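You operate a simulated robot arm through the tools that you are given. There is no shell and no other tool. Be economical: measure what you need, move in short steps, check, and stop when the job is done.

You are at the controls of a simulated robot arm. One attempt, no reset.

TASK
Dust the patch under the yellow dish and set the dish back.
Fine: use the purple cloth and put it back.
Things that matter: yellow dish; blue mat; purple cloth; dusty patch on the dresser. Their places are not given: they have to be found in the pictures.

It is judged by the outcome, as a careful person would: the job done as asked, and still so three seconds after it is handed in. It fails if anything else is knocked over, pushed out of place, dropped, spilled or broken. Flat cloth is picked up by pressing the open fingertips on it (5 to 10 N) and closing them slowly along it; thin cloth reads only 2 to 8 mm in the jaws.

THE ROBOT
A 7-joint arm with a two-finger parallel gripper, fixed in place. Base frame: the origin is at the foot of the arm, x ahead of it, y to its left, z up; the work surface is at about z = 84. Readings come in cm, rad, newtons and seconds.
With the tool pointing down near the work surface it reaches from about 24 to 68 cm from the base axis. Its first joint turns from -1.152 to 1.152 rad. Payload 2.4 kg.
Tool frame: the origin (TCP) lies between the finger pads and is the grasp point; the fingertips stand 3 cm ahead of it; z points along the fingers, y is the line along which they close. The gripper opens to 9.4 cm. The fingers are 2.8 cm wide and 1 cm thick; the gripper's body (5 by 9.6 cm) begins 5.5 cm behind the TCP.
Orientation is that of the tool frame in the base frame, as [roll, pitch, yaw] about the fixed x, y, z axes, in that order (R = Rz(yaw) Ry(pitch) Rx(roll)). With the fingers straight down and closing along the base's y, the tool's x points along the base's -x, its y along +y and its z along -z.

THE INTERFACE
- The arm moves only by the tool jog_arm. Its argument "deltas" is a list of rows, each a list of 7 numbers: the opening, from 0 (shut) to 1 (fully open), then the shift along the tool's x, y, z in units of 20 mm (1.0 is 20 mm), then the turn, a rotation vector about the tool's x, y, z in units of 6 degrees (1.0 is 6 degrees). In form: [[fingers, x, y, z, ax, ay, az], ...]. A call has 1 to 10 rows; each row shifts and turns the commanded pose from where the row before left it, along the tool's axes as they then stand. A call with a number of a shift or a turn outside -1 to 1 is refused whole. A row lasts 0.2 s, in which the tool goes at most 5 cm and 0.15 rad; a call with a longer step from one row to the next is refused whole, and so is a gripper value outside its range. Where a pose cannot be reached the arm comes as near as it can. A force on the tool above 40 N (or 10 N above the force at the start of the call, whichever is more), or a blocked arm, ends the call early, and 0.2 s more pass. Each finger travels about 15.3 cm/s and halts on what it meets, pressing with about 33 N; the grip force reading is that of the motor and also rises with nothing between the fingers. The clock runs only during rows and for 0.2 s after the last one: add rows that do not move to give the fingers time. The reply holds the time, the measured pose of the TCP, the force on the tool along the base axes, the opening and the grip force, in the units named above and with some noise.
- Cameras (640 x 400 px; columns grow to the right, rows downward): "scene" is fixed at [4.39, 47.69, 144.75]; the picture's right is [-0.70, -0.71, 0.00], its down [-0.38, 0.37, -0.85] and it looks along [0.61, -0.60, -0.53] (base axes); focal length 358 px, centre (320, 200). "wrist" rides on the gripper at [-3.7, 0, -5.8] in the tool frame; the picture's right is [0.00, -1.00, 0.00], its down [0.97, 0.00, -0.24] and it looks along [0.24, 0.00, 0.97] (tool axes); focal length 218 px, centre (320, 200).
- snapshot(camera): a new picture of that camera. No time passes.
- locate(camera, pixels): for up to 12 pixels [column, row] of the newest picture of that camera ("zoom" is the newest enlarged one), the place [x, y, z] in the base frame of the surface seen there, good to about 0.3 cm. No time passes.
- enlarge(camera, box): a new picture of the part [left, top, right, bottom] of that camera's present view, enlarged. No time passes.
- close_job(): hands the job in; it is judged then, once.

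Work in short steps. Measure before you move; look again where a grasp or a placing could have gone wrong, and mend it. You have 80 turns and 34 pictures in all, those below and enlarged ones among them. Open the gripper and draw the arm clear of the work before you hand the job in, unless the task says otherwise; then end with one line.

The tools are called by a JSON object that holds its "api" and its "payload". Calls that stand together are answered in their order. jog_arm: Moves the arm, as the interface text tells. Its arguments: {"type":"object","properties":{"deltas":{"type":"array","items":{"type":"array","items":{"type":"number"}}}},"required":["deltas"]} The other tools are called the same way: snapshot (camera) takes a picture; locate (camera, pixels) gives the place of the surface under pixels of a picture; enlarge (camera, box) takes an enlarged picture of a part of a camera's view; close_job () hands the job in.

At the start:

```text
t: 0.0
tool_pos: [43.34, 7.06, 110.0]
tool_rot: [-3.141, 0.0, 3.141]
force: [-0.3, 0.3, -0.3]
grip_width: 9.39
gripper_force: 0.0
```

scene: 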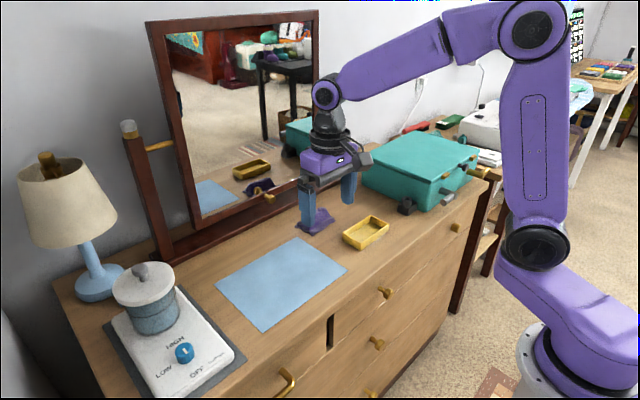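
wrist: 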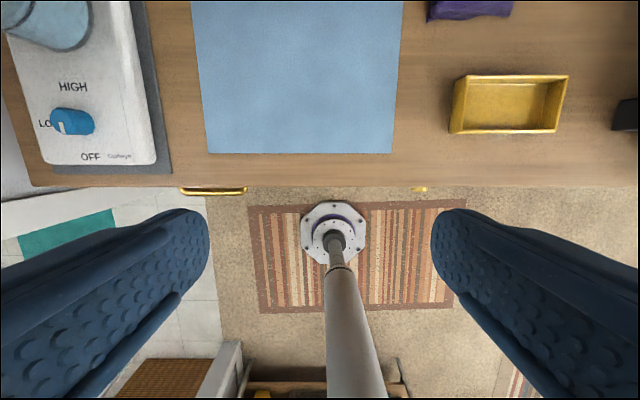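

The scene shows the yellow dish near (366,232), the purple cloth near (315,222) and the blue mat near (280,283). I'll enlarge that region and locate the objects.

{"api": "enlarge", "payload": {"camera": "scene", "box": [200, 160, 440, 310]}}

{"api": "locate", "payload": {"camera": "wrist", "pixels": [[193, 2], [402, 2], [207, 152], [391, 153], [456, 78], [568, 76], [450, 132], [556, 131], [510, 105], [470, 8], [430, 18], [512, 14]]}}

{"api": "locate", "payload": {"camera": "scene", "pixels": [[298, 238], [345, 270], [265, 330], [217, 286], [368, 217], [388, 226], [343, 235], [360, 248], [365, 235], [300, 227], [315, 234], [332, 218]]}}

```text
2.67 times, centred on (320, 235) of scene
```

zoom: 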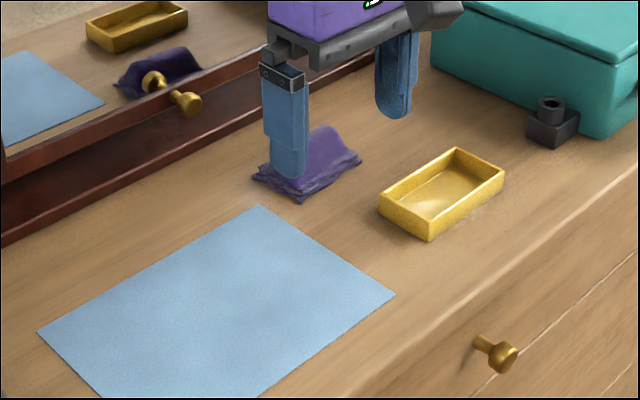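

```text
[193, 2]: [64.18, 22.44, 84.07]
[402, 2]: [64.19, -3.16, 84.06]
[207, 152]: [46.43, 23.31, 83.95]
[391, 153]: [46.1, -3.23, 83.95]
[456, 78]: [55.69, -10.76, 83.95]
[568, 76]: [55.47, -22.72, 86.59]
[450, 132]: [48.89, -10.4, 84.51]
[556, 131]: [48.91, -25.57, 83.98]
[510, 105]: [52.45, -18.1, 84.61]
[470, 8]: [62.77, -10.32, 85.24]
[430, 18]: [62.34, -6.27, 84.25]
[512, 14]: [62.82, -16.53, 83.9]
```

```text
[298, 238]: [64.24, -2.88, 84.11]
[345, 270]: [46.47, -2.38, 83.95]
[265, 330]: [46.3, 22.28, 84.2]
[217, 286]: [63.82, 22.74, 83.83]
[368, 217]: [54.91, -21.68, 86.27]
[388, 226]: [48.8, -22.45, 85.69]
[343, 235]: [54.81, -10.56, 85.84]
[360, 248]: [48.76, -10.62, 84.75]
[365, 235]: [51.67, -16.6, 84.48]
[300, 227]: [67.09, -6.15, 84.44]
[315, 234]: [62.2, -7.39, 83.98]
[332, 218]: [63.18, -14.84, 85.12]
```

The dish spans about x 48.6–55.3 and y −10.5 to −22.8, with its rim at about z 86.5. I'll turn the tool −90° about its z so the fingers close across the dish's short side.

{"api": "jog_arm", "payload": {"deltas": [[1, 0, 0, 0, 0, 0, -1], [1, 0, 0, 0, 0, 0, -1], [1, 0, 0, 0, 0, 0, -1], [1, 0, 0, 0, 0, 0, -1], [1, 0, 0, 0, 0, 0, -1], [1, 0, 0, 0, 0, 0, -1], [1, 0, 0, 0, 0, 0, -1], [1, 0, 0, 0, 0, 0, -1], [1, 0, 0, 0, 0, 0, -1], [1, 0, 0, 0, 0, 0, -1]]}}

{"api": "jog_arm", "payload": {"deltas": [[1, 0, 0, 0, 0, 0, -1], [1, 0, 0, 0, 0, 0, -1], [1, 0, 0, 0, 0, 0, -1], [1, 0, 0, 0, 0, 0, -1], [1, 0, 0, 0, 0, 0, -1], [1, 1, -1, 0, 0, 0, 0], [1, 1, -1, 0, 0, 0, 0], [1, 1, -1, 0, 0, 0, 0], [1, 1, -1, 0, 0, 0, 0], [1, 1, 0, 0, 0, 0, 0]]}}

```text
t: 2.2
tool_pos: [43.29, 7.26, 109.89]
tool_rot: [-3.141, -0.001, -2.093]
force: [-0.2, -0.5, 0.3]
grip_width: 9.4
gripper_force: 0.1
```

```text
t: 4.4
tool_pos: [51.44, -2.73, 109.97]
tool_rot: [3.141, -0.001, -1.571]
force: [-1.1, -0.1, -0.5]
grip_width: 9.41
gripper_force: 0.2
```

The turn worked, giving tool x = base −y and tool y = base −x. I'll move over the dish and look with the wrist camera.

{"api": "jog_arm", "payload": {"deltas": [[1, 1, -0.2, 0, 0, 0, 0], [1, 1, 0, 0, 0, 0, 0], [1, 1, 0, 0, 0, 0, 0], [1, 1, 0, 0, 0, 0, 0], [1, 1, 0, 0.5, 0, 0, 0], [1, 1, 0, 1, 0, 0, 0], [1, 0.9, 0, 1, 0, 0, 0], [1, 0, 0, 1, 0, 0, 0]]}}

{"api": "snapshot", "payload": {"camera": "wrist"}}

```text
t: 6.2
tool_pos: [51.94, -16.55, 102.96]
tool_rot: [-3.141, 0.001, -1.569]
force: [-0.3, 0.2, -0.1]
grip_width: 9.41
gripper_force: 0.0
```

```text
30 pictures are left
```

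wrist: 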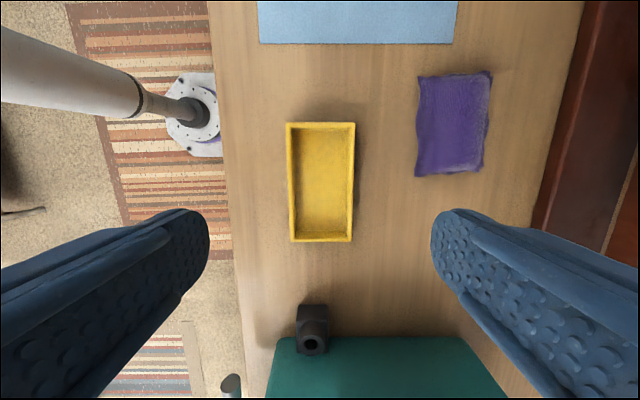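

The wrist camera now shows the dish at (320,182), the cloth at (453,123), a black knob at (312,330) and the teal box below that. I'll measure all of them.

{"api": "locate", "payload": {"camera": "wrist", "pixels": [[288, 125], [353, 125], [293, 240], [350, 239], [320, 180], [420, 78], [490, 73], [418, 174], [482, 170], [453, 123], [312, 312], [536, 190]]}}

{"api": "enlarge", "payload": {"camera": "wrist", "box": [260, 50, 520, 250]}}

```text
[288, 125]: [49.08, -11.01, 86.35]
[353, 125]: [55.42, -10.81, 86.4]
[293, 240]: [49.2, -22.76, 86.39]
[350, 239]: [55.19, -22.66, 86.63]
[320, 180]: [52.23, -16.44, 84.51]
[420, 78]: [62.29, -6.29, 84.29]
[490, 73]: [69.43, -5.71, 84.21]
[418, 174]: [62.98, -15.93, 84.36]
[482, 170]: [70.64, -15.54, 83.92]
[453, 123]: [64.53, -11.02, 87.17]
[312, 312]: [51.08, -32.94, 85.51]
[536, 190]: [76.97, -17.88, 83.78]
```

```text
2.00 times, centred on (390, 150) of wrist
```

zoom: 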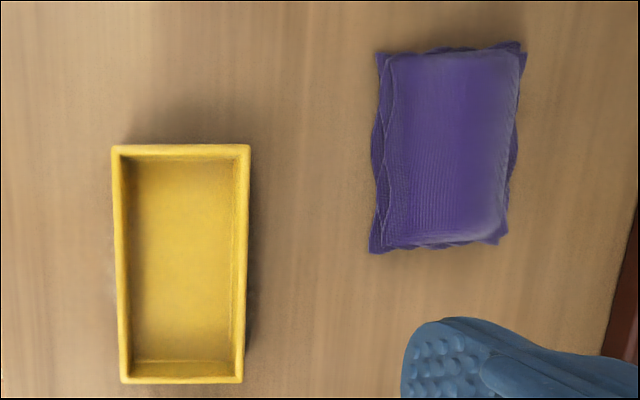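

The dish centre is about (52.3, −16.8) and its rim is at z 86.4. I'll descend to TCP z of about 87.6, which puts the fingertips about 0.6 above the surface, with the fingers open.

{"api": "jog_arm", "payload": {"deltas": [[1, 0.12, -0.18, 1, 0, 0, 0], [1, 0, 0, 1, 0, 0, 0], [1, 0, 0, 1, 0, 0, 0], [1, 0, 0, 1, 0, 0, 0], [1, 0, 0, 1, 0, 0, 0], [1, 0, 0, 1, 0, 0, 0], [1, 0, 0, 0.9, 0, 0, 0], [1, 0, 0, 0.75, 0, 0, 0], [1, 0, 0, 0, 0, 0, 0]]}}

{"api": "snapshot", "payload": {"camera": "wrist"}}

```text
t: 8.2
tool_pos: [52.11, -16.87, 87.7]
tool_rot: [-3.141, 0.0, -1.572]
force: [0.7, -0.1, -0.3]
grip_width: 9.4
gripper_force: 0.1
```

```text
28 pictures are left
```

wrist: 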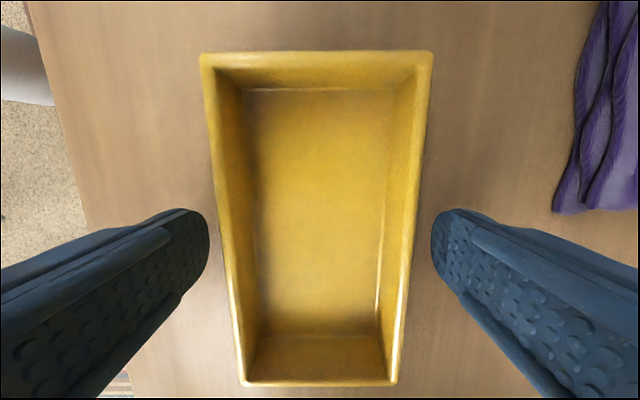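

The dish is well centred between the fingers. I'll close in small steps.

{"api": "jog_arm", "payload": {"deltas": [[0.85, 0, 0, 0, 0, 0, 0], [0.75, 0, 0, 0, 0, 0, 0], [0.7, 0, 0, 0, 0, 0, 0], [0.66, 0, 0, 0, 0, 0, 0], [0.62, 0, 0, 0, 0, 0, 0], [0.58, 0, 0, 0, 0, 0, 0], [0.5, 0, 0, 0, 0, 0, 0], [0.5, 0, 0, 0, 0, 0, 0]]}}

```text
t: 10.0
tool_pos: [52.11, -16.83, 87.69]
tool_rot: [3.141, 0.0, -1.572]
force: [0.2, 0.4, 0.5]
grip_width: 6.72
gripper_force: 32.9
```

The dish is gripped at 6.72 cm with 33 N. I'll lift it slowly and look.

{"api": "jog_arm", "payload": {"deltas": [[0.5, 0, 0, -0.3, 0, 0, 0], [0.5, 0, 0, -0.5, 0, 0, 0], [0.5, 0, 0, -0.7, 0, 0, 0], [0.5, 0, 0, -1, 0, 0, 0], [0.5, 0, 0, -1, 0, 0, 0], [0.5, 0, 0, -1, 0, 0, 0], [0.5, 0, 0, -0.5, 0, 0, 0], [0.5, 0, 0, 0, 0, 0, 0]]}}

{"api": "snapshot", "payload": {"camera": "scene"}}

```text
t: 11.8
tool_pos: [52.0, -16.93, 97.62]
tool_rot: [-3.141, 0.001, -1.57]
force: [-0.5, 0.3, -1.1]
grip_width: 6.74
gripper_force: 32.5
```

```text
27 pictures are left
```

scene: 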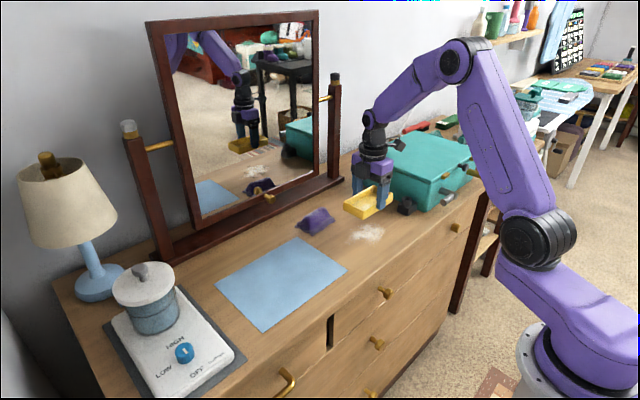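

The dust patch is visible near (367,233). I'll park the dish on the mat centre at about (55, 11).

{"api": "jog_arm", "payload": {"deltas": [[0.5, -0.5, 0, 0, 0, 0, 0], [0.5, -1, 0, 0, 0, 0, 0], [0.5, -1, -0.5, 0, 0, 0, 0], [0.5, -1, -0.5, 0, 0, 0, 0], [0.5, -1, -0.5, 0, 0, 0, 0], [0.5, -1, 0, 0, 0, 0, 0], [0.5, -1, 0, 0, 0, 0, 0], [0.5, -1, 0, 0, 0, 0, 0], [0.5, -1, 0, 0, 0, 0, 0], [0.5, -1, 0, 0, 0, 0, 0]]}}

{"api": "jog_arm", "payload": {"deltas": [[0.5, -1, 0, 0, 0, 0, 0], [0.5, -1, 0, 0, 0, 0, 0], [0.5, -1, 0, 0, 0, 0, 0], [0.5, -1, 0, 0, 0, 0, 0], [0.5, -0.5, 0, 0, 0, 0, 0], [0.5, 0, 0, 1, 0, 0, 0], [0.5, 0, 0, 1, 0, 0, 0], [0.5, 0, 0, 1, 0, 0, 0], [0.5, 0, 0, 1, 0, 0, 0], [0.5, 0, 0, 0, 0, 0, 0]]}}

{"api": "snapshot", "payload": {"camera": "scene"}}

```text
t: 14.0
tool_pos: [55.03, 2.27, 97.49]
tool_rot: [-3.14, 0.001, -1.57]
force: [0.2, 0.0, -1.0]
grip_width: 6.72
gripper_force: 32.6
```

```text
t: 16.2
tool_pos: [54.92, 11.16, 89.48]
tool_rot: [3.141, 0.001, -1.571]
force: [-0.7, -0.1, -1.1]
grip_width: 6.75
gripper_force: 33.0
```

```text
26 pictures are left
```

scene: 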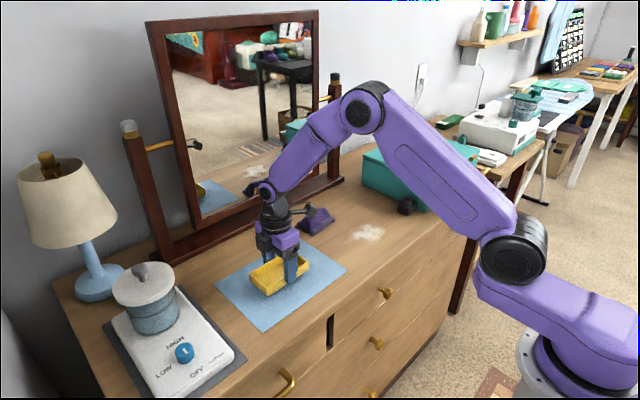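

The dish is over the mat at z 89.5, and contact should come at about 87.8. I'll lower the last bit in small steps.

{"api": "jog_arm", "payload": {"deltas": [[0.5, 0, 0, 0.4, 0, 0, 0], [0.5, 0, 0, 0.3, 0, 0, 0], [0.5, 0, 0, 0.1, 0, 0, 0], [0.5, 0, 0, 0.05, 0, 0, 0], [0.5, 0, 0, 0, 0, 0, 0]]}}

```text
t: 17.4
tool_pos: [55.11, 11.13, 88.01]
tool_rot: [-3.141, 0.002, -1.57]
force: [-0.1, -1.4, -2.4]
grip_width: 6.72
gripper_force: 33.3
```

The reading is 88.01 against about 87.8 commanded, so it is close to contact. I'll go a bit further.

{"api": "jog_arm", "payload": {"deltas": [[0.5, 0, 0, 0.05, 0, 0, 0], [0.5, 0, 0, 0.05, 0, 0, 0], [0.5, 0, 0, 0, 0, 0, 0]]}}

{"api": "enlarge", "payload": {"camera": "scene", "box": [210, 210, 350, 320]}}

```text
t: 18.2
tool_pos: [55.03, 11.19, 87.76]
tool_rot: [3.141, 0.001, -1.569]
force: [-0.2, -1.0, -1.7]
grip_width: 6.74
gripper_force: 33.5
```

```text
3.64 times, centred on (280, 265) of scene
```

zoom: 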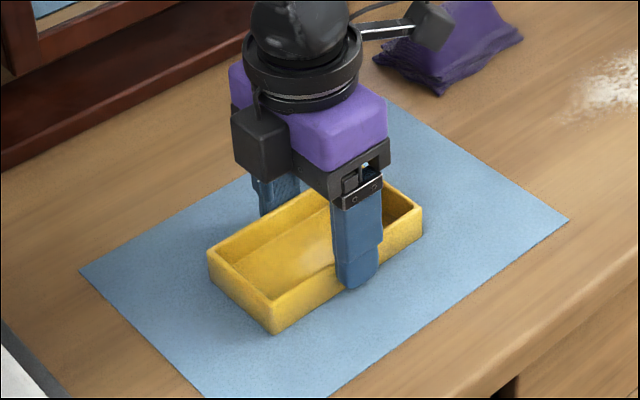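

Force hasn't risen yet. I'll take one or two more tiny steps down to contact.

{"api": "jog_arm", "payload": {"deltas": [[0.5, 0, 0, 0.05, 0, 0, 0], [0.5, 0, 0, 0.05, 0, 0, 0], [0.5, 0, 0, 0, 0, 0, 0]]}}

```text
t: 19.0
tool_pos: [55.02, 11.27, 87.68]
tool_rot: [-3.141, 0.0, -1.571]
force: [-5.6, -1.3, 17.8]
grip_width: 6.73
gripper_force: 33.4
```

Contact: Fz is 17.8 N. I'll ease up 0.1 cm, open gradually, then rise.

{"api": "jog_arm", "payload": {"deltas": [[0.5, 0, 0, -0.05, 0, 0, 0], [0.65, 0, 0, 0, 0, 0, 0], [0.7, 0, 0, 0, 0, 0, 0], [0.75, 0, 0, 0, 0, 0, 0], [0.85, 0, 0, 0, 0, 0, 0], [1, 0, 0, 0, 0, 0, 0], [1, 0, 0, 0, 0, 0, 0]]}}

{"api": "jog_arm", "payload": {"deltas": [[1, 0, 0, -0.5, 0, 0, 0], [1, 0, 0, -1, 0, 0, 0], [1, 0, 0, -1, 0, 0, 0], [1, 0, 0, -1, 0, 0, 0], [1, 0, 0, -1, 0, 0, 0], [1, 0, 0, -1, 0, 0, 0], [1, 0, 0, -1, 0, 0, 0]]}}

{"api": "snapshot", "payload": {"camera": "scene"}}

```text
t: 20.6
tool_pos: [55.08, 11.08, 87.77]
tool_rot: [-3.141, 0.0, -1.57]
force: [0.3, -1.7, 0.7]
grip_width: 9.4
gripper_force: 0.0
```

```text
t: 22.2
tool_pos: [55.32, 11.32, 100.7]
tool_rot: [3.141, 0.0, -1.572]
force: [0.4, -0.7, -0.3]
grip_width: 9.41
gripper_force: 0.1
```

```text
24 pictures are left
```

scene: 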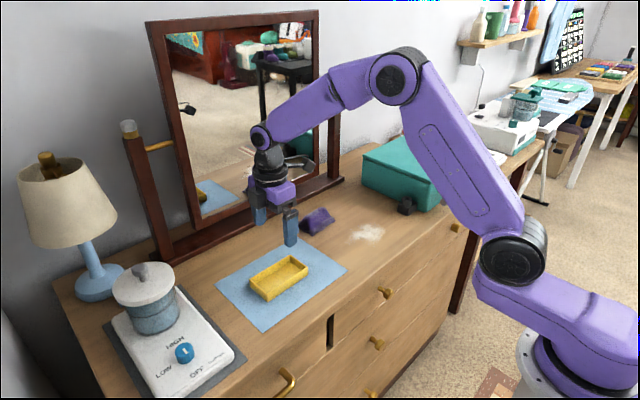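

The dish sits on the mat. I'll zoom in on the dust patch and the cloth to measure both.

{"api": "enlarge", "payload": {"camera": "scene", "box": [290, 190, 410, 265]}}

```text
5.33 times, centred on (350, 228) of scene
```

zoom: 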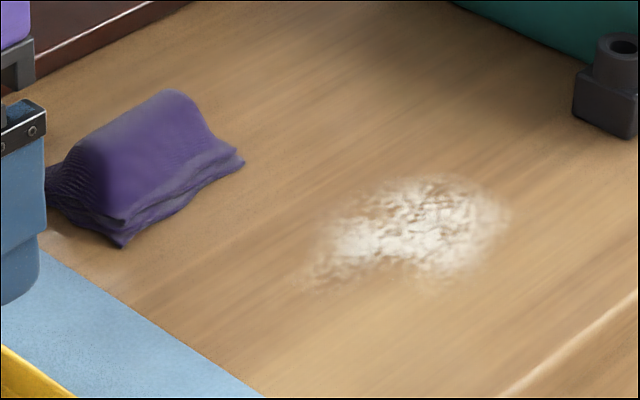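

{"api": "locate", "payload": {"camera": "zoom", "pixels": [[310, 280], [430, 175], [510, 215], [440, 290], [340, 220], [410, 230], [120, 245], [243, 163], [170, 92], [85, 150], [125, 215], [215, 140]]}}

```text
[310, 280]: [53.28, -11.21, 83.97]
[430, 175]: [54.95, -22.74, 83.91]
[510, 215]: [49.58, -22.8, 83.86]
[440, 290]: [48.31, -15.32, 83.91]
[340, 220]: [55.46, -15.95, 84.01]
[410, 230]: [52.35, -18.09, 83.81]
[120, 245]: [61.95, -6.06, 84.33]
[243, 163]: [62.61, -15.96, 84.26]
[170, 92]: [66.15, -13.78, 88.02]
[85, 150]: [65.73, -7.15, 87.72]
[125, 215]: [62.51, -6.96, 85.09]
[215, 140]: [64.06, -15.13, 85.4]
```

The dust covers about x 48.5–55.5 and y −11.5 to −23. The cloth is a hump with its ridge at x≈66, z≈88, y −7 to −15. Before reaching there I'll check where the mirror frame is.

{"api": "locate", "payload": {"camera": "scene", "pixels": [[205, 222], [230, 212], [315, 150], [316, 60], [155, 60], [335, 130], [325, 185], [220, 228], [300, 196]]}}

{"api": "jog_arm", "payload": {"deltas": [[1, 1, 0, 0, 0, 0, 0], [1, 1, 0, 0, 0, 0, 0], [1, 1, 0, 0, 0, 0, 0], [1, 1, 0, 0, 0, 0, 0], [1, 1, 0, 0, 0, 0, 0], [1, 1, 0, 0, 0, 0, 0], [1, 1, 0, 0, 0, 0, 0], [1, 1, 0, 0, 0, 0, 0], [1, 1, 0, 0, 0, 0, 0], [1, 1, 0, 0, 0, 0, 0]]}}

```text
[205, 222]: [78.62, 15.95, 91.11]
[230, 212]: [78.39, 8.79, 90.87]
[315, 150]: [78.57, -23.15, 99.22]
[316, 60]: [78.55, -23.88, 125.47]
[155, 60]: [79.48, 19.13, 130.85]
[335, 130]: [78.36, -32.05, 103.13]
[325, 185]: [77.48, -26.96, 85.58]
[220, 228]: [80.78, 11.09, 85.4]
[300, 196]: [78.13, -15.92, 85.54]
```

```text
t: 24.4
tool_pos: [55.15, -8.93, 100.86]
tool_rot: [-3.139, 0.001, -1.572]
force: [0.1, -0.2, -0.6]
grip_width: 9.41
gripper_force: 0.1
```

The mirror frame is at x≈78, which leaves enough room. I'll move above the cloth at (65.8, −11) and look.

{"api": "jog_arm", "payload": {"deltas": [[1, 0.5, -1, 0, 0, 0, 0], [1, 0.5, -1, 0, 0, 0, 0], [1, 0, -1, 0, 0, 0, 0], [1, 0, -1, 0, 0, 0, 0], [1, 0, -1, 0, 0, 0, 0], [1, 0, -0.3, 0.5, 0, 0, 0], [1, 0, 0, 1, 0, 0, 0], [1, 0, 0, 0, 0, 0, 0]]}}

{"api": "snapshot", "payload": {"camera": "wrist"}}

```text
t: 26.2
tool_pos: [65.59, -10.84, 97.67]
tool_rot: [3.141, -0.002, -1.57]
force: [0.2, 0.1, -0.2]
grip_width: 9.4
gripper_force: 0.1
```

```text
22 pictures are left
```

wrist: 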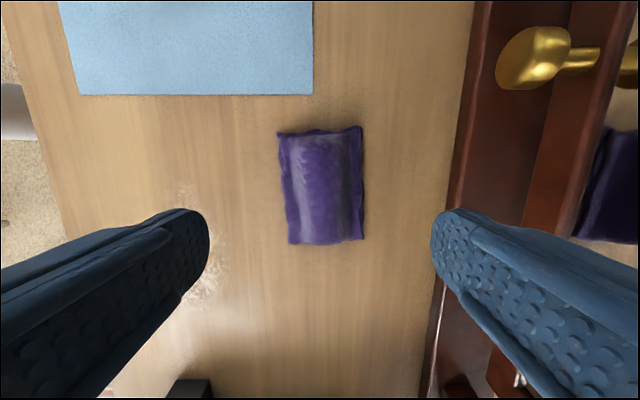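

{"api": "locate", "payload": {"camera": "wrist", "pixels": [[279, 135], [361, 129], [291, 242], [362, 238], [325, 135], [325, 190], [326, 236], [300, 190], [350, 190], [312, 190], [338, 190], [540, 70]]}}

{"api": "enlarge", "payload": {"camera": "wrist", "box": [240, 100, 400, 260]}}

```text
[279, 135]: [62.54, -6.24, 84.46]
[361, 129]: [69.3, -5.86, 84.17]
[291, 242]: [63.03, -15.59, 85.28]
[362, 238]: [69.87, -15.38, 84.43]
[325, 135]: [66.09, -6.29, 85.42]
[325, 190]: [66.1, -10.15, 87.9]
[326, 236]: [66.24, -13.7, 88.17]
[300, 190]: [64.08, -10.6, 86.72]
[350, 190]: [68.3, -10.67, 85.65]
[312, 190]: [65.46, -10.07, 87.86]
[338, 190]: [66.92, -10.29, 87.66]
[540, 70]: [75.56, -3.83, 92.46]
```

```text
2.50 times, centred on (320, 180) of wrist
```

zoom: 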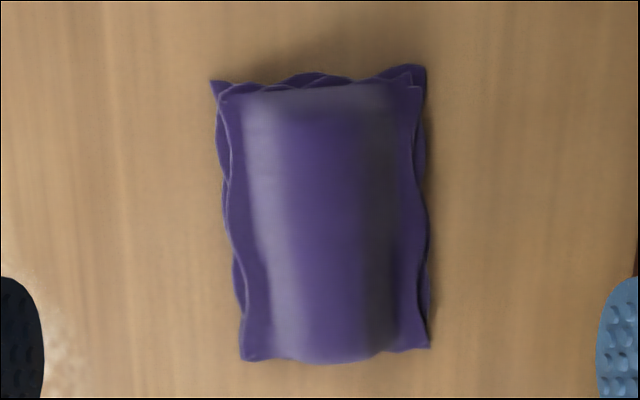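

The ridge is at x≈66.1, y≈−10.8, top z 88, and the brim is at z 84.5. I'll lower with the fingers astride the ridge to TCP 88.3, so the tips sit just above the brim.

{"api": "jog_arm", "payload": {"deltas": [[1, 0, -0.25, 1, 0, 0, 0], [1, 0, 0, 1, 0, 0, 0], [1, 0, 0, 1, 0, 0, 0], [1, 0, 0, 1, 0, 0, 0], [1, 0, 0, 0.5, 0, 0, 0], [1, 0, 0, 0.2, 0, 0, 0], [1, 0, 0, 0, 0, 0, 0]]}}

{"api": "snapshot", "payload": {"camera": "wrist"}}

```text
t: 27.8
tool_pos: [66.15, -10.84, 88.23]
tool_rot: [3.141, -0.002, -1.571]
force: [0.5, -0.5, -0.2]
grip_width: 9.38
gripper_force: 0.0
```

```text
20 pictures are left
```

wrist: 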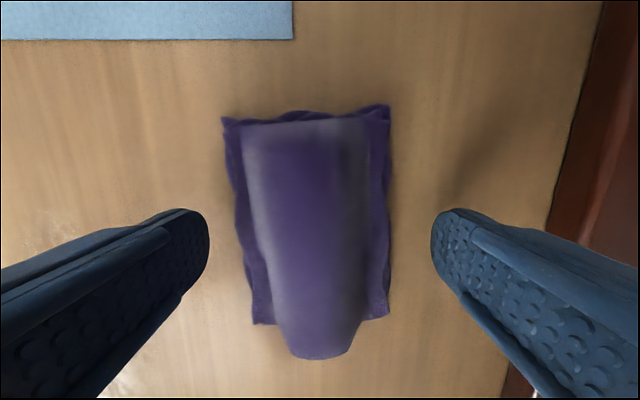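

The hump is centred between the fingers, so I'll close slowly.

{"api": "jog_arm", "payload": {"deltas": [[0.85, 0, 0, 0, 0, 0, 0], [0.7, 0, 0, 0, 0, 0, 0], [0.6, 0, 0, 0, 0, 0, 0], [0.5, 0, 0, 0, 0, 0, 0], [0.4, 0, 0, 0, 0, 0, 0], [0.3, 0, 0, 0, 0, 0, 0], [0.2, 0, 0, 0, 0, 0, 0], [0.1, 0, 0, 0, 0, 0, 0], [0, 0, 0, 0, 0, 0, 0], [0, 0, 0, 0, 0, 0, 0]]}}

{"api": "snapshot", "payload": {"camera": "wrist"}}

```text
t: 30.0
tool_pos: [66.15, -10.81, 88.36]
tool_rot: [-3.139, -0.001, -1.572]
force: [2.4, -1.3, 6.6]
grip_width: 2.64
gripper_force: 33.1
```

```text
19 pictures are left
```

wrist: 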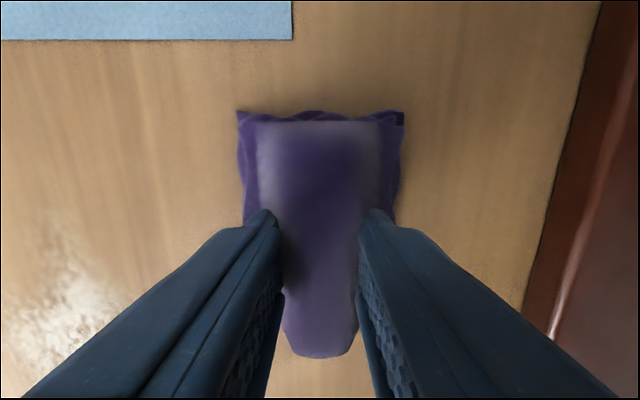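

The cloth is gripped at 2.64 cm. I'll lift it and check.

{"api": "jog_arm", "payload": {"deltas": [[0, 0, 0, -0.3, 0, 0, 0], [0, 0, 0, -0.5, 0, 0, 0], [0, 0, 0, -1, 0, 0, 0], [0, 0, 0, -1, 0, 0, 0], [0, 0, 0, 0, 0, 0, 0]]}}

{"api": "enlarge", "payload": {"camera": "scene", "box": [240, 140, 440, 265]}}

```text
t: 31.2
tool_pos: [66.15, -10.73, 94.13]
tool_rot: [3.141, 0.0, -1.571]
force: [-0.8, -0.7, -0.1]
grip_width: 2.3
gripper_force: 33.5
```

```text
3.20 times, centred on (340, 202) of scene
```

zoom: 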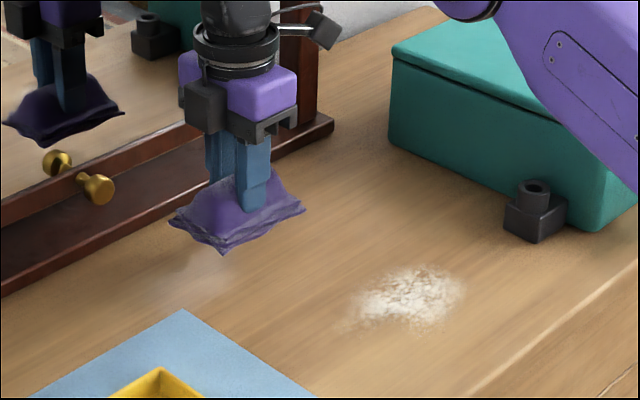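

The cloth is held with its base hanging flat. I'll carry it over the near end of the dust at (52, −14) and lower toward contact.

{"api": "jog_arm", "payload": {"deltas": [[0, 0.4, 1, 0, 0, 0, 0], [0, 0.4, 1, 0, 0, 0, 0], [0, 0.4, 1, 0, 0, 0, 0], [0, 0.4, 1, 0, 0, 0, 0], [0, 0, 1, 0, 0, 0, 0], [0, 0, 1, 0, 0, 0, 0], [0, 0, 1, 0, 0, 0, 0], [0, 0, 0, 1, 0, 0, 0], [0, 0, 0, 1, 0, 0, 0], [0, 0, 0, 0.7, 0, 0, 0]]}}

```text
t: 33.4
tool_pos: [52.1, -14.26, 88.63]
tool_rot: [-3.141, 0.001, -1.571]
force: [-7.1, 2.3, 21.5]
grip_width: 2.29
gripper_force: 32.9
```

Contact already reads 21.5 N. I'll ease up 0.1 cm and start a first stroke along −y.

{"api": "jog_arm", "payload": {"deltas": [[0, 0, 0, -0.05, 0, 0, 0], [0, 0.5, 0, 0, 0, 0, 0], [0, 0.5, 0, 0, 0, 0, 0], [0, 0.5, 0, 0, 0, 0, 0], [0, 0.5, 0, 0, 0, 0, 0], [0, 0.5, 0, 0, 0, 0, 0], [0, 0.5, 0, 0, 0, 0, 0], [0, 0, 0, 0, 0, 0, 0]]}}

{"api": "enlarge", "payload": {"camera": "scene", "box": [280, 160, 440, 260]}}

```text
t: 35.2
tool_pos: [52.19, -20.03, 88.63]
tool_rot: [3.141, 0.001, -1.571]
force: [0.5, 1.9, 5.6]
grip_width: 2.26
gripper_force: 33.0
```

```text
4.00 times, centred on (360, 210) of scene
```

zoom: 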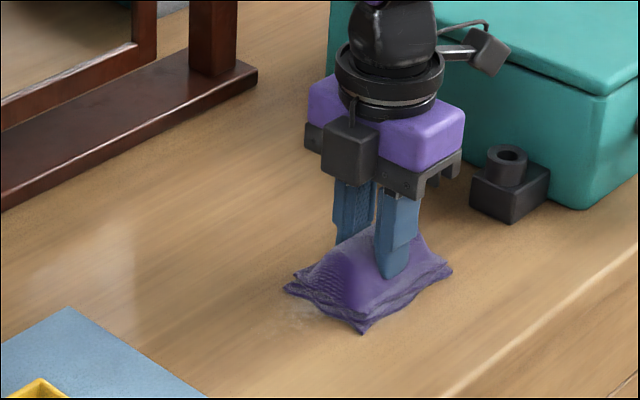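

The wipe is working and the force is 5.6 N. I'll make strokes offset to +x and −x, covering the whole patch.

{"api": "jog_arm", "payload": {"deltas": [[0, 0.5, 0, 0, 0, 0, 0], [0, 0, -0.7, 0, 0, 0, 0], [0, -0.6, -0.3, 0, 0, 0, 0], [0, -0.6, 0, 0, 0, 0, 0], [0, -0.6, 0, 0, 0, 0, 0], [0, -0.6, 0, 0, 0, 0, 0], [0, -0.6, 0, 0, 0, 0, 0], [0, -0.6, 0, 0, 0, 0, 0], [0, -0.6, 0, 0, 0, 0, 0], [0, 0, 0, 0, 0, 0, 0]]}}

{"api": "jog_arm", "payload": {"deltas": [[0, 0, 0.7, 0, 0, 0, 0], [0, 0, 0.7, 0, 0, 0, 0], [0, 0, 0.6, 0, 0, 0, 0], [0, 0.7, 0, 0, 0, 0, 0], [0, 0.7, 0, 0, 0, 0, 0], [0, 0.7, 0, 0, 0, 0, 0], [0, 0.7, 0, 0, 0, 0, 0], [0, 0.7, 0, 0, 0, 0, 0], [0, 0.7, 0, 0, 0, 0, 0], [0, 0, 0, 0, 0, 0, 0]]}}

{"api": "jog_arm", "payload": {"deltas": [[0, 0, -0.6, 0, 0, 0, 0], [0, 0, -0.4, 0, 0, 0, 0], [0, -0.7, 0, 0, 0, 0, 0], [0, -0.7, 0, 0, 0, 0, 0], [0, -0.7, 0, 0, 0, 0, 0], [0, -0.7, 0, 0, 0, 0, 0], [0, -0.7, 0, 0, 0, 0, 0], [0, -0.7, 0, 0, 0, 0, 0], [0, -0.3, 0, 0, 0, 0, 0], [0, 0, 0, 0, 0, 0, 0]]}}

{"api": "enlarge", "payload": {"camera": "scene", "box": [280, 160, 440, 260]}}

```text
t: 37.4
tool_pos: [54.01, -12.59, 88.61]
tool_rot: [-3.141, 0.0, -1.568]
force: [0.8, -0.6, -1.0]
grip_width: 2.25
gripper_force: 33.1
```

```text
t: 38.6
tool_pos: [50.23, -15.01, 88.58]
tool_rot: [3.141, 0.0, -1.565]
force: [-0.9, -1.4, 7.5]
grip_width: 2.28
gripper_force: 32.9
stopped in row 6: the force on the tool passed its limit (the readings are from after the stop); the commanded pose is now the measured one
```

```text
t: 40.8
tool_pos: [52.21, -6.04, 88.52]
tool_rot: [-3.136, -0.001, -1.567]
force: [0.5, -17.6, 35.2]
grip_width: 2.27
gripper_force: 33.0
```

```text
4.00 times, centred on (360, 210) of scene
```

zoom: 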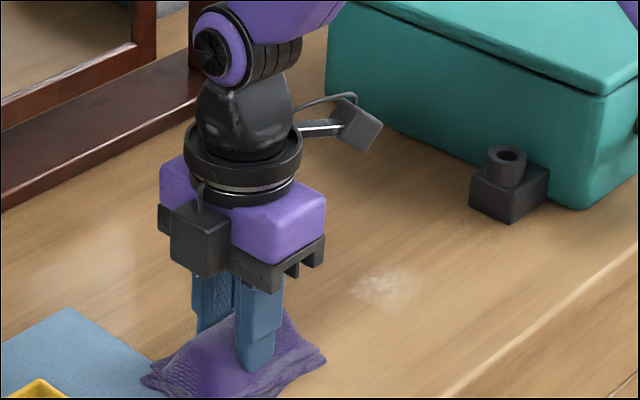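

The second stroke stopped early, so the third overran to y −6, near the mat edge, pressing at 35 N. I'll lift straight up and check the mat and the remaining dust.

{"api": "jog_arm", "payload": {"deltas": [[0, 0, 0, -0.3, 0, 0, 0], [0, 0, 0, -0.7, 0, 0, 0], [0, 0, 0, -1, 0, 0, 0], [0, 0, 0, 0, 0, 0, 0]]}}

{"api": "snapshot", "payload": {"camera": "scene"}}

{"api": "locate", "payload": {"camera": "scene", "pixels": [[298, 238], [345, 270], [265, 330], [217, 286], [377, 233], [368, 228], [385, 228], [370, 237]]}}

```text
t: 41.8
tool_pos: [51.97, -6.08, 92.38]
tool_rot: [3.14, 0.001, -1.566]
force: [0.2, -0.1, 0.0]
grip_width: 2.27
gripper_force: 32.8
```

```text
15 pictures are left
```

scene: 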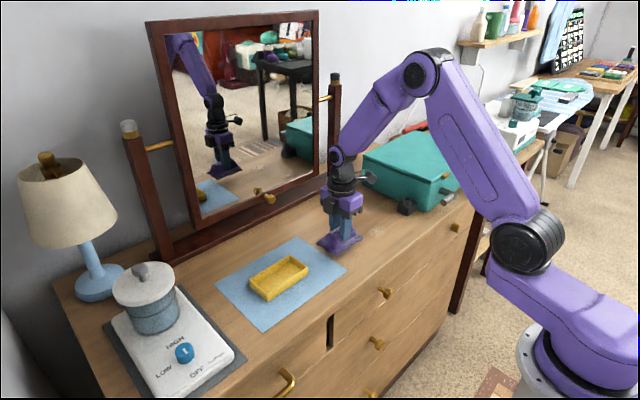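

```text
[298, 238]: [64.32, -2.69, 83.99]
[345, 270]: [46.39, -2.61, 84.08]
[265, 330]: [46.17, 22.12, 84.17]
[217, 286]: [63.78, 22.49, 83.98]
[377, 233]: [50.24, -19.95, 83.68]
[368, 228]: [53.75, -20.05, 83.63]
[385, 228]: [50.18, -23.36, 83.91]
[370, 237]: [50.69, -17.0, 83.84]
```

The mat hasn't moved. A faint rest remains around x 49–54, y −16 to −23. I'll go to (52, −16), lower onto it and check the force.

{"api": "jog_arm", "payload": {"deltas": [[0, 1, 0, 0, 0, 0, 0], [0, 1, 0, 0, 0, 0, 0], [0, 1, 0, 0, 0, 0, 0], [0, 1, 0, 0, 0, 0, 0], [0, 1, 0, 0, 0, 0, 0], [0, 0, 0, 1, 0, 0, 0], [0, 0, 0, 0.7, 0, 0, 0], [0, 0, 0, 0.15, 0, 0, 0], [0, 0, 0, 0, 0, 0, 0]]}}

```text
t: 43.8
tool_pos: [52.18, -16.17, 88.9]
tool_rot: [3.14, 0.002, -1.565]
force: [-0.9, 0.2, 0.4]
grip_width: 2.26
gripper_force: 32.6
```

{"api": "jog_arm", "payload": {"deltas": [[0, 0, 0, 0.1, 0, 0, 0], [0, 0, 0, 0.05, 0, 0, 0], [0, 0.3, 0, 0, 0, 0, 0], [0, 0.4, 0, 0, 0, 0, 0], [0, 0.4, 0, 0, 0, 0, 0], [0, 0.4, 0, 0, 0, 0, 0], [0, 0.4, 0, 0, 0, 0, 0], [0, 0.4, 0, 0, 0, 0, 0], [0, 0, 0, 0, 0, 0, 0]]}}

```text
t: 45.8
tool_pos: [52.33, -20.65, 88.53]
tool_rot: [-3.14, 0.0, -1.563]
force: [0.3, 5.4, 10.0]
grip_width: 2.29
gripper_force: 32.7
```

Force is a good 10 N. I'll sweep side to side here, then back.

{"api": "jog_arm", "payload": {"deltas": [[0, 0, 0.5, 0, 0, 0, 0], [0, 0, 0.5, 0, 0, 0, 0], [0, 0, -0.5, 0, 0, 0, 0], [0, 0, -0.5, 0, 0, 0, 0], [0, 0, -0.5, 0, 0, 0, 0], [0, -0.4, 0, 0, 0, 0, 0], [0, -0.5, 0, 0, 0, 0, 0], [0, -0.5, 0, 0, 0, 0, 0], [0, -0.5, 0, 0, 0, 0, 0], [0, 0, 0, 0, 0, 0, 0]]}}

```text
t: 48.0
tool_pos: [53.27, -16.74, 88.53]
tool_rot: [-3.138, 0.001, -1.565]
force: [0.1, -5.4, 9.1]
grip_width: 2.28
gripper_force: 33.1
```

{"api": "jog_arm", "payload": {"deltas": [[0, 0, 0.5, 0, 0, 0, 0], [0, 0, 0.5, 0, 0, 0, 0], [0, 0, 0.5, 0, 0, 0, 0], [0, 0.4, 0, 0, 0, 0, 0], [0, 0.5, 0, 0, 0, 0, 0], [0, 0.5, 0, 0, 0, 0, 0], [0, 0.5, 0, 0, 0, 0, 0], [0, 0.2, 0, 0, 0, 0, 0], [0, 0, 0, 0, 0, 0, 0]]}}

```text
t: 50.0
tool_pos: [50.23, -21.1, 88.61]
tool_rot: [3.141, 0.002, -1.564]
force: [-0.7, -1.0, -1.5]
grip_width: 2.28
gripper_force: 32.8
```

Contact is light here, at z 88.61. I'll press down slightly and stroke back through the centre to y≈−14.

{"api": "jog_arm", "payload": {"deltas": [[0, 0, 0, 0.06, 0, 0, 0], [0, -0.4, 0, 0, 0, 0, 0], [0, -0.5, 0, 0, 0, 0, 0], [0, -0.5, 0, 0, 0, 0, 0], [0, -0.5, 0, 0, 0, 0, 0], [0, -0.5, 0, 0, 0, 0, 0], [0, -0.5, 0, 0, 0, 0, 0], [0, 0, 0, 0, 0, 0, 0]]}}

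```text
t: 51.8
tool_pos: [50.48, -15.33, 88.54]
tool_rot: [-3.137, -0.001, -1.565]
force: [1.5, -13.3, 30.2]
grip_width: 2.27
gripper_force: 32.5
```

Force has risen to 30 N, so I'll lift and look at the patch.

{"api": "jog_arm", "payload": {"deltas": [[0, 0, 0, -0.3, 0, 0, 0], [0, 0, 0, -0.7, 0, 0, 0], [0, -0.5, -1, -1, 0, 0, 0], [0, -0.5, -1, -0.5, 0, 0, 0], [0, 0, -1, 0, 0, 0, 0], [0, 0, -1, 0, 0, 0, 0], [0, 0, -1, 0, 0, 0, 0], [0, 0, 0, 0, 0, 0, 0]]}}

{"api": "enlarge", "payload": {"camera": "scene", "box": [290, 160, 450, 260]}}

```text
t: 53.6
tool_pos: [60.26, -13.21, 93.49]
tool_rot: [3.141, 0.002, -1.567]
force: [-0.2, 0.4, -0.5]
grip_width: 2.3
gripper_force: 32.9
```

```text
4.00 times, centred on (370, 210) of scene
```

zoom: 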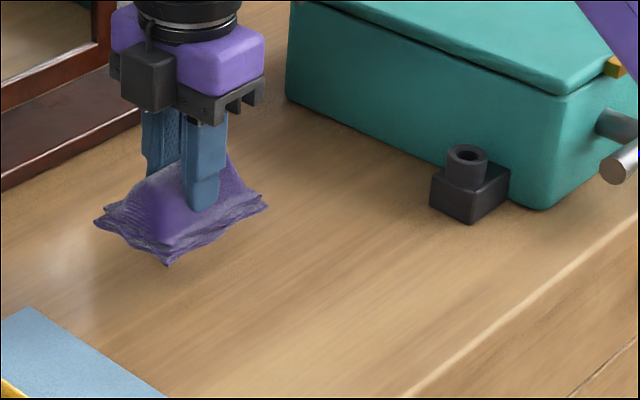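

The patch looks clean, so I'll confirm with one tight zoom. Then I'll carry the cloth back over its place at (65.9, −10.8).

{"api": "enlarge", "payload": {"camera": "scene", "box": [335, 205, 410, 255]}}

{"api": "jog_arm", "payload": {"deltas": [[0, -0.6, -1, 0, 0, 0, 0], [0, -0.6, -1, 0, 0, 0, 0], [0, 0, -0.85, 0, 0, 0, 0], [0, 0, 0, 0.7, 0, 0, 0], [0, 0, 0, 0.7, 0, 0, 0], [0, 0, 0, 0.7, 0, 0, 0], [0, 0, 0, 0.2, 0, 0, 0], [0, 0, 0, 0, 0, 0, 0]]}}

```text
8.00 times, centred on (372, 230) of scene
```

zoom: 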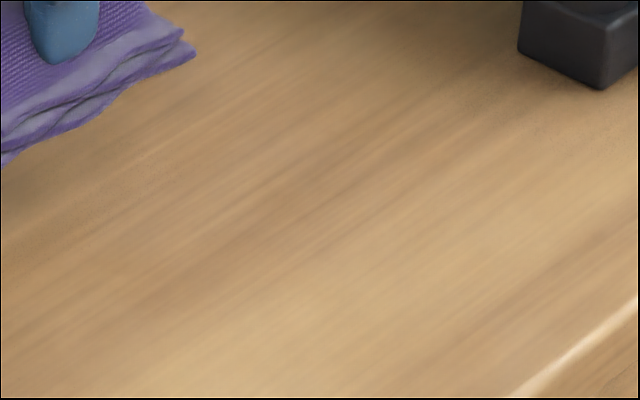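

```text
t: 55.4
tool_pos: [65.94, -10.9, 88.91]
tool_rot: [3.141, 0.002, -1.565]
force: [0.4, -0.2, -0.6]
grip_width: 2.25
gripper_force: 32.5
```

The dust is gone, and the cloth is above its spot at z 88.9. I'll lower the last 3 mm and open slowly.

{"api": "jog_arm", "payload": {"deltas": [[0, 0, 0, 0.1, 0, 0, 0], [0, 0, 0, 0.05, 0, 0, 0], [0, 0, 0, 0, 0, 0, 0], [0.3, 0, 0, 0, 0, 0, 0], [0.4, 0, 0, 0, 0, 0, 0], [0.5, 0, 0, 0, 0, 0, 0], [0.65, 0, 0, 0, 0, 0, 0], [0.8, 0, 0, 0, 0, 0, 0], [1, 0, 0, 0, 0, 0, 0], [1, 0, 0, 0, 0, 0, 0]]}}

{"api": "jog_arm", "payload": {"deltas": [[1, 0, 0, -0.3, 0, 0, 0], [1, 0, 0, -0.7, 0, 0, 0], [1, 0, 0, -1, 0, 0, 0], [1, 0, 0, -1, 0, 0, 0], [1, 0, 0, -1, 0, 0, 0], [1, 0, 0, -1, 0, 0, 0], [1, 0, 0, 0, 0, 0, 0]]}}

{"api": "snapshot", "payload": {"camera": "wrist"}}

```text
t: 57.6
tool_pos: [65.81, -10.76, 88.62]
tool_rot: [3.141, 0.003, -1.565]
force: [-0.1, -0.4, 0.1]
grip_width: 9.38
gripper_force: 0.1
```

```text
t: 59.2
tool_pos: [65.72, -10.74, 98.6]
tool_rot: [-3.141, 0.002, -1.566]
force: [-0.5, 0.5, -0.8]
grip_width: 9.41
gripper_force: 0.0
```

```text
12 pictures are left
```

wrist: 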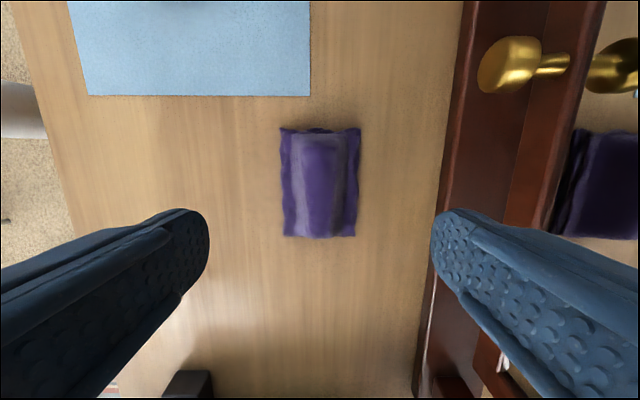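

The cloth is down in its old spot. I'll verify its corners and travel back above the dish on the mat.

{"api": "locate", "payload": {"camera": "wrist", "pixels": [[281, 131], [359, 130], [285, 235], [355, 235]]}}

{"api": "jog_arm", "payload": {"deltas": [[1, 0, 1, 0, 0, 0, 0], [1, -1, 1, 0, 0, 0, 0], [1, -1, 1, 0, 0, 0, 0], [1, -1, 1, 0, 0, 0, 0], [1, -1, 1, 0, 0, 0, 0], [1, -1, 0.35, 0, 0, 0, 0], [1, -1, 0, 0, 0, 0, 0], [1, -1, 0, 0, 0, 0, 0], [1, -1, 0, 0, 0, 0, 0], [1, -1, 0, 0, 0, 0, 0]]}}

{"api": "jog_arm", "payload": {"deltas": [[1, -1, 0, 0, 0, 0, -0.05], [1, -0.95, 0, 0, 0, 0, 0], [1, 0, 0, 0, 0, 0, 0]]}}

{"api": "snapshot", "payload": {"camera": "wrist"}}

```text
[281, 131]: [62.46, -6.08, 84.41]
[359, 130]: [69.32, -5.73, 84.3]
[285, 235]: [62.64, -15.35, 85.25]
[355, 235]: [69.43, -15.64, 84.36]
```

```text
t: 61.4
tool_pos: [54.98, 7.33, 98.48]
tool_rot: [3.141, 0.002, -1.566]
force: [-0.2, -0.3, -0.3]
grip_width: 9.41
gripper_force: 0.0
```

```text
t: 62.2
tool_pos: [55.02, 11.22, 98.3]
tool_rot: [3.14, 0.002, -1.56]
force: [0.7, -0.1, -0.4]
grip_width: 9.4
gripper_force: 0.1
```

```text
11 pictures are left
```

wrist: 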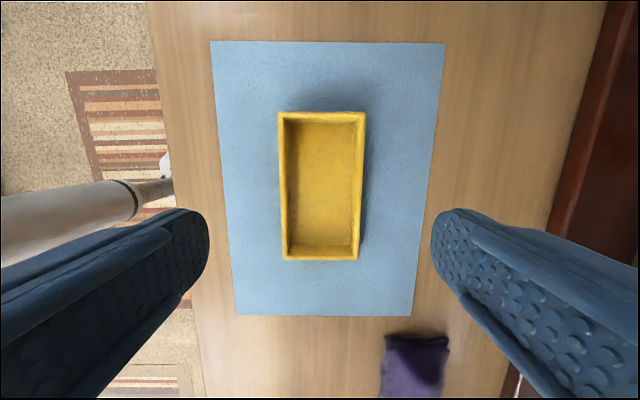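

The cloth is back within 0.4 cm, and the dish is centred between the fingers. I'll fix the small yaw error, descend to about 87.85 and grip.

{"api": "jog_arm", "payload": {"deltas": [[1, 0, 0, 1, 0, 0, 0.1], [1, 0, 0, 1, 0, 0, 0], [1, 0, 0, 1, 0, 0, 0], [1, 0, 0, 1, 0, 0, 0], [1, 0, 0, 0.9, 0, 0, 0], [1, 0, 0, 0.3, 0, 0, 0], [1, 0, 0, 0, 0, 0, 0]]}}

{"api": "jog_arm", "payload": {"deltas": [[0.85, 0, 0, 0, 0, 0, 0], [0.75, 0, 0, 0, 0, 0, 0], [0.7, 0, 0, 0, 0, 0, 0], [0.66, 0, 0, 0, 0, 0, 0], [0.62, 0, 0, 0, 0, 0, 0], [0.58, 0, 0, 0, 0, 0, 0], [0.5, 0, 0, 0, 0, 0, 0], [0.5, 0, 0, 0, 0, 0, 0]]}}

```text
t: 63.8
tool_pos: [55.1, 11.14, 88.11]
tool_rot: [-3.14, 0.002, -1.57]
force: [0.0, -0.3, -0.7]
grip_width: 9.41
gripper_force: 0.1
```

```text
t: 65.6
tool_pos: [55.12, 11.27, 88.17]
tool_rot: [-3.141, 0.004, -1.571]
force: [0.1, -0.1, -0.1]
grip_width: 6.74
gripper_force: 33.1
```

Gripped. I'll lift, then carry it back to (52.15, −16.85).

{"api": "jog_arm", "payload": {"deltas": [[0.5, 0, 0, -0.3, 0, 0, 0], [0.5, 0, 0, -0.5, 0, 0, 0], [0.5, 0, 0, -1, 0, 0, 0], [0.5, 0, 0, -1, 0, 0, 0], [0.5, 0, 0, -1, 0, 0, 0], [0.5, 0.5, 0, -0.5, 0, 0, 0], [0.5, 1, 0, 0, 0, 0, 0], [0.5, 1, 0, 0, 0, 0, 0], [0.5, 1, 0, 0, 0, 0, 0], [0.5, 1, 0, 0, 0, 0, 0]]}}

{"api": "jog_arm", "payload": {"deltas": [[0.5, 1, 0.5, 0, 0, 0, 0], [0.5, 1, 0.5, 0, 0, 0, 0], [0.5, 1, 0.47, 0, 0, 0, 0], [0.5, 1, 0, 0, 0, 0, 0], [0.5, 1, 0, 0, 0, 0, 0], [0.5, 1, 0, 0, 0, 0, 0], [0.5, 1, 0, 0, 0, 0, 0], [0.5, 1, 0, 0, 0, 0, 0], [0.5, 1, 0, 0, 0, 0, 0], [0.5, 0.5, 0, 0, 0, 0, 0]]}}

```text
t: 67.8
tool_pos: [54.94, 1.86, 96.64]
tool_rot: [3.141, 0.002, -1.571]
force: [-1.4, -0.3, -1.2]
grip_width: 6.73
gripper_force: 32.7
```

```text
t: 70.0
tool_pos: [52.1, -16.92, 96.78]
tool_rot: [3.141, 0.001, -1.572]
force: [0.7, -1.0, -1.6]
grip_width: 6.73
gripper_force: 33.1
```

The position is right at (52.1, −16.9). I'll lower to about 88.2, then creep down to contact.

{"api": "jog_arm", "payload": {"deltas": [[0.5, 0, 0, 1, 0, 0, 0], [0.5, 0, 0, 1, 0, 0, 0], [0.5, 0, 0, 1, 0, 0, 0], [0.5, 0, 0, 0.8, 0, 0, 0], [0.5, 0, 0, 0.4, 0, 0, 0], [0.5, 0, 0, 0.05, 0, 0, 0], [0.5, 0, 0, 0, 0, 0, 0]]}}

```text
t: 71.6
tool_pos: [52.09, -16.85, 88.2]
tool_rot: [-3.141, 0.001, -1.572]
force: [-0.5, -0.6, -1.0]
grip_width: 6.75
gripper_force: 32.6
```

{"api": "jog_arm", "payload": {"deltas": [[0.5, 0, 0, 0.05, 0, 0, 0], [0.5, 0, 0, 0.05, 0, 0, 0], [0.5, 0, 0, 0, 0, 0, 0]]}}

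```text
t: 72.4
tool_pos: [52.06, -16.91, 88.15]
tool_rot: [-3.14, 0.0, -1.57]
force: [-1.6, -2.3, 14.1]
grip_width: 6.71
gripper_force: 32.7
```

There is contact at 14 N. I'll ease up slightly, open slowly, rise and look.

{"api": "jog_arm", "payload": {"deltas": [[0.5, 0, 0, -0.03, 0, 0, 0], [0.65, 0, 0, 0, 0, 0, 0], [0.7, 0, 0, 0, 0, 0, 0], [0.75, 0, 0, 0, 0, 0, 0], [0.85, 0, 0, 0, 0, 0, 0], [1, 0, 0, 0, 0, 0, 0], [1, 0, 0, 0, 0, 0, 0]]}}

{"api": "jog_arm", "payload": {"deltas": [[1, 0, 0, -0.5, 0, 0, 0], [1, 0, 0, -1, 0, 0, 0], [1, 0, 0, -1, 0, 0, 0], [1, 0, 0, -1, 0, 0, 0], [1, 0, 0, -1, 0, 0, 0], [1, 0, 0, -1, 0, 0, 0], [1, 0, 0, -1, 0, 0, 0], [1, 0, 0, -1, 0, 0, 0], [1, 0, 0, 0, 0, 0, 0]]}}

{"api": "snapshot", "payload": {"camera": "wrist"}}

```text
t: 74.0
tool_pos: [52.12, -16.77, 88.12]
tool_rot: [3.141, 0.001, -1.572]
force: [-0.4, 0.1, -0.1]
grip_width: 9.4
gripper_force: 0.0
```

```text
t: 76.0
tool_pos: [52.2, -17.06, 102.99]
tool_rot: [-3.141, 0.002, -1.572]
force: [0.5, -0.1, 0.6]
grip_width: 9.42
gripper_force: 0.1
```

```text
10 pictures are left
```

wrist: 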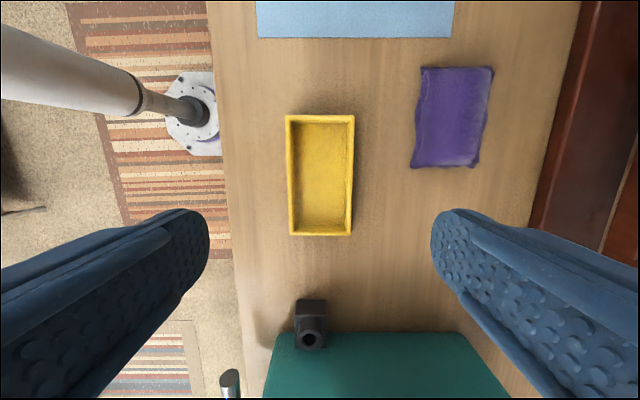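

The dish looks to be back where it was. I'll check its corners, draw the arm clear and take a final scene picture.

{"api": "locate", "payload": {"camera": "wrist", "pixels": [[287, 117], [353, 117], [292, 234], [350, 233]]}}

{"api": "jog_arm", "payload": {"deltas": [[1, 0, 0, -1, 0, 0, 0], [1, -1, 0, -1, 0, 0, 0], [1, -1, 0.5, -1, 0, 0, 0], [1, -1, 1, -1, 0, 0, 0], [1, -1, 1, 0, 0, 0, 0], [1, -1, 1, 0, 0, 0, 0], [1, -1, 1, 0, 0, 0, 0], [1, -1, 0, 0, 0, 0, 0], [1, -1, 0, 0, 0, 0, 0], [1, -1, 0, 0, 0, 0, 0]]}}

{"api": "snapshot", "payload": {"camera": "scene"}}

```text
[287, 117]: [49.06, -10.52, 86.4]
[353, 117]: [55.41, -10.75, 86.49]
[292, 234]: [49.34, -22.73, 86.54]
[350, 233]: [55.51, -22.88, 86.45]
```

```text
t: 78.2
tool_pos: [43.2, 1.18, 110.88]
tool_rot: [3.141, 0.003, -1.571]
force: [0.5, 0.1, 0.9]
grip_width: 9.4
gripper_force: 0.0
```

```text
9 pictures are left
```

scene: 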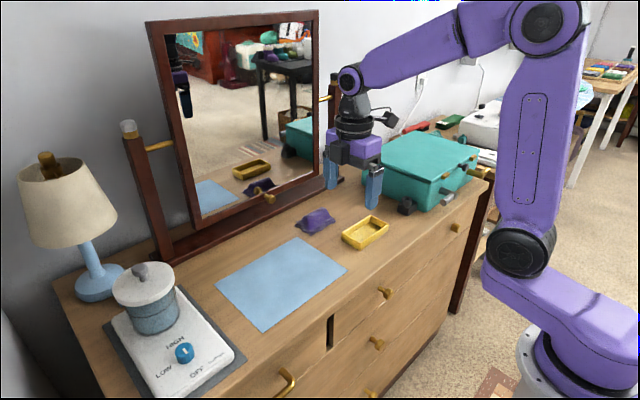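

The dish, cloth and mat are all in their original places, the dust is gone and the arm is clear with the gripper open. I'm handing the job in.

{"api": "close_job", "payload": {}}

```text
The job is handed in.
```

I wiped the dusty patch clean with the purple cloth, then put the cloth and the yellow dish back in their places, each within about half a centimetre of where it started.
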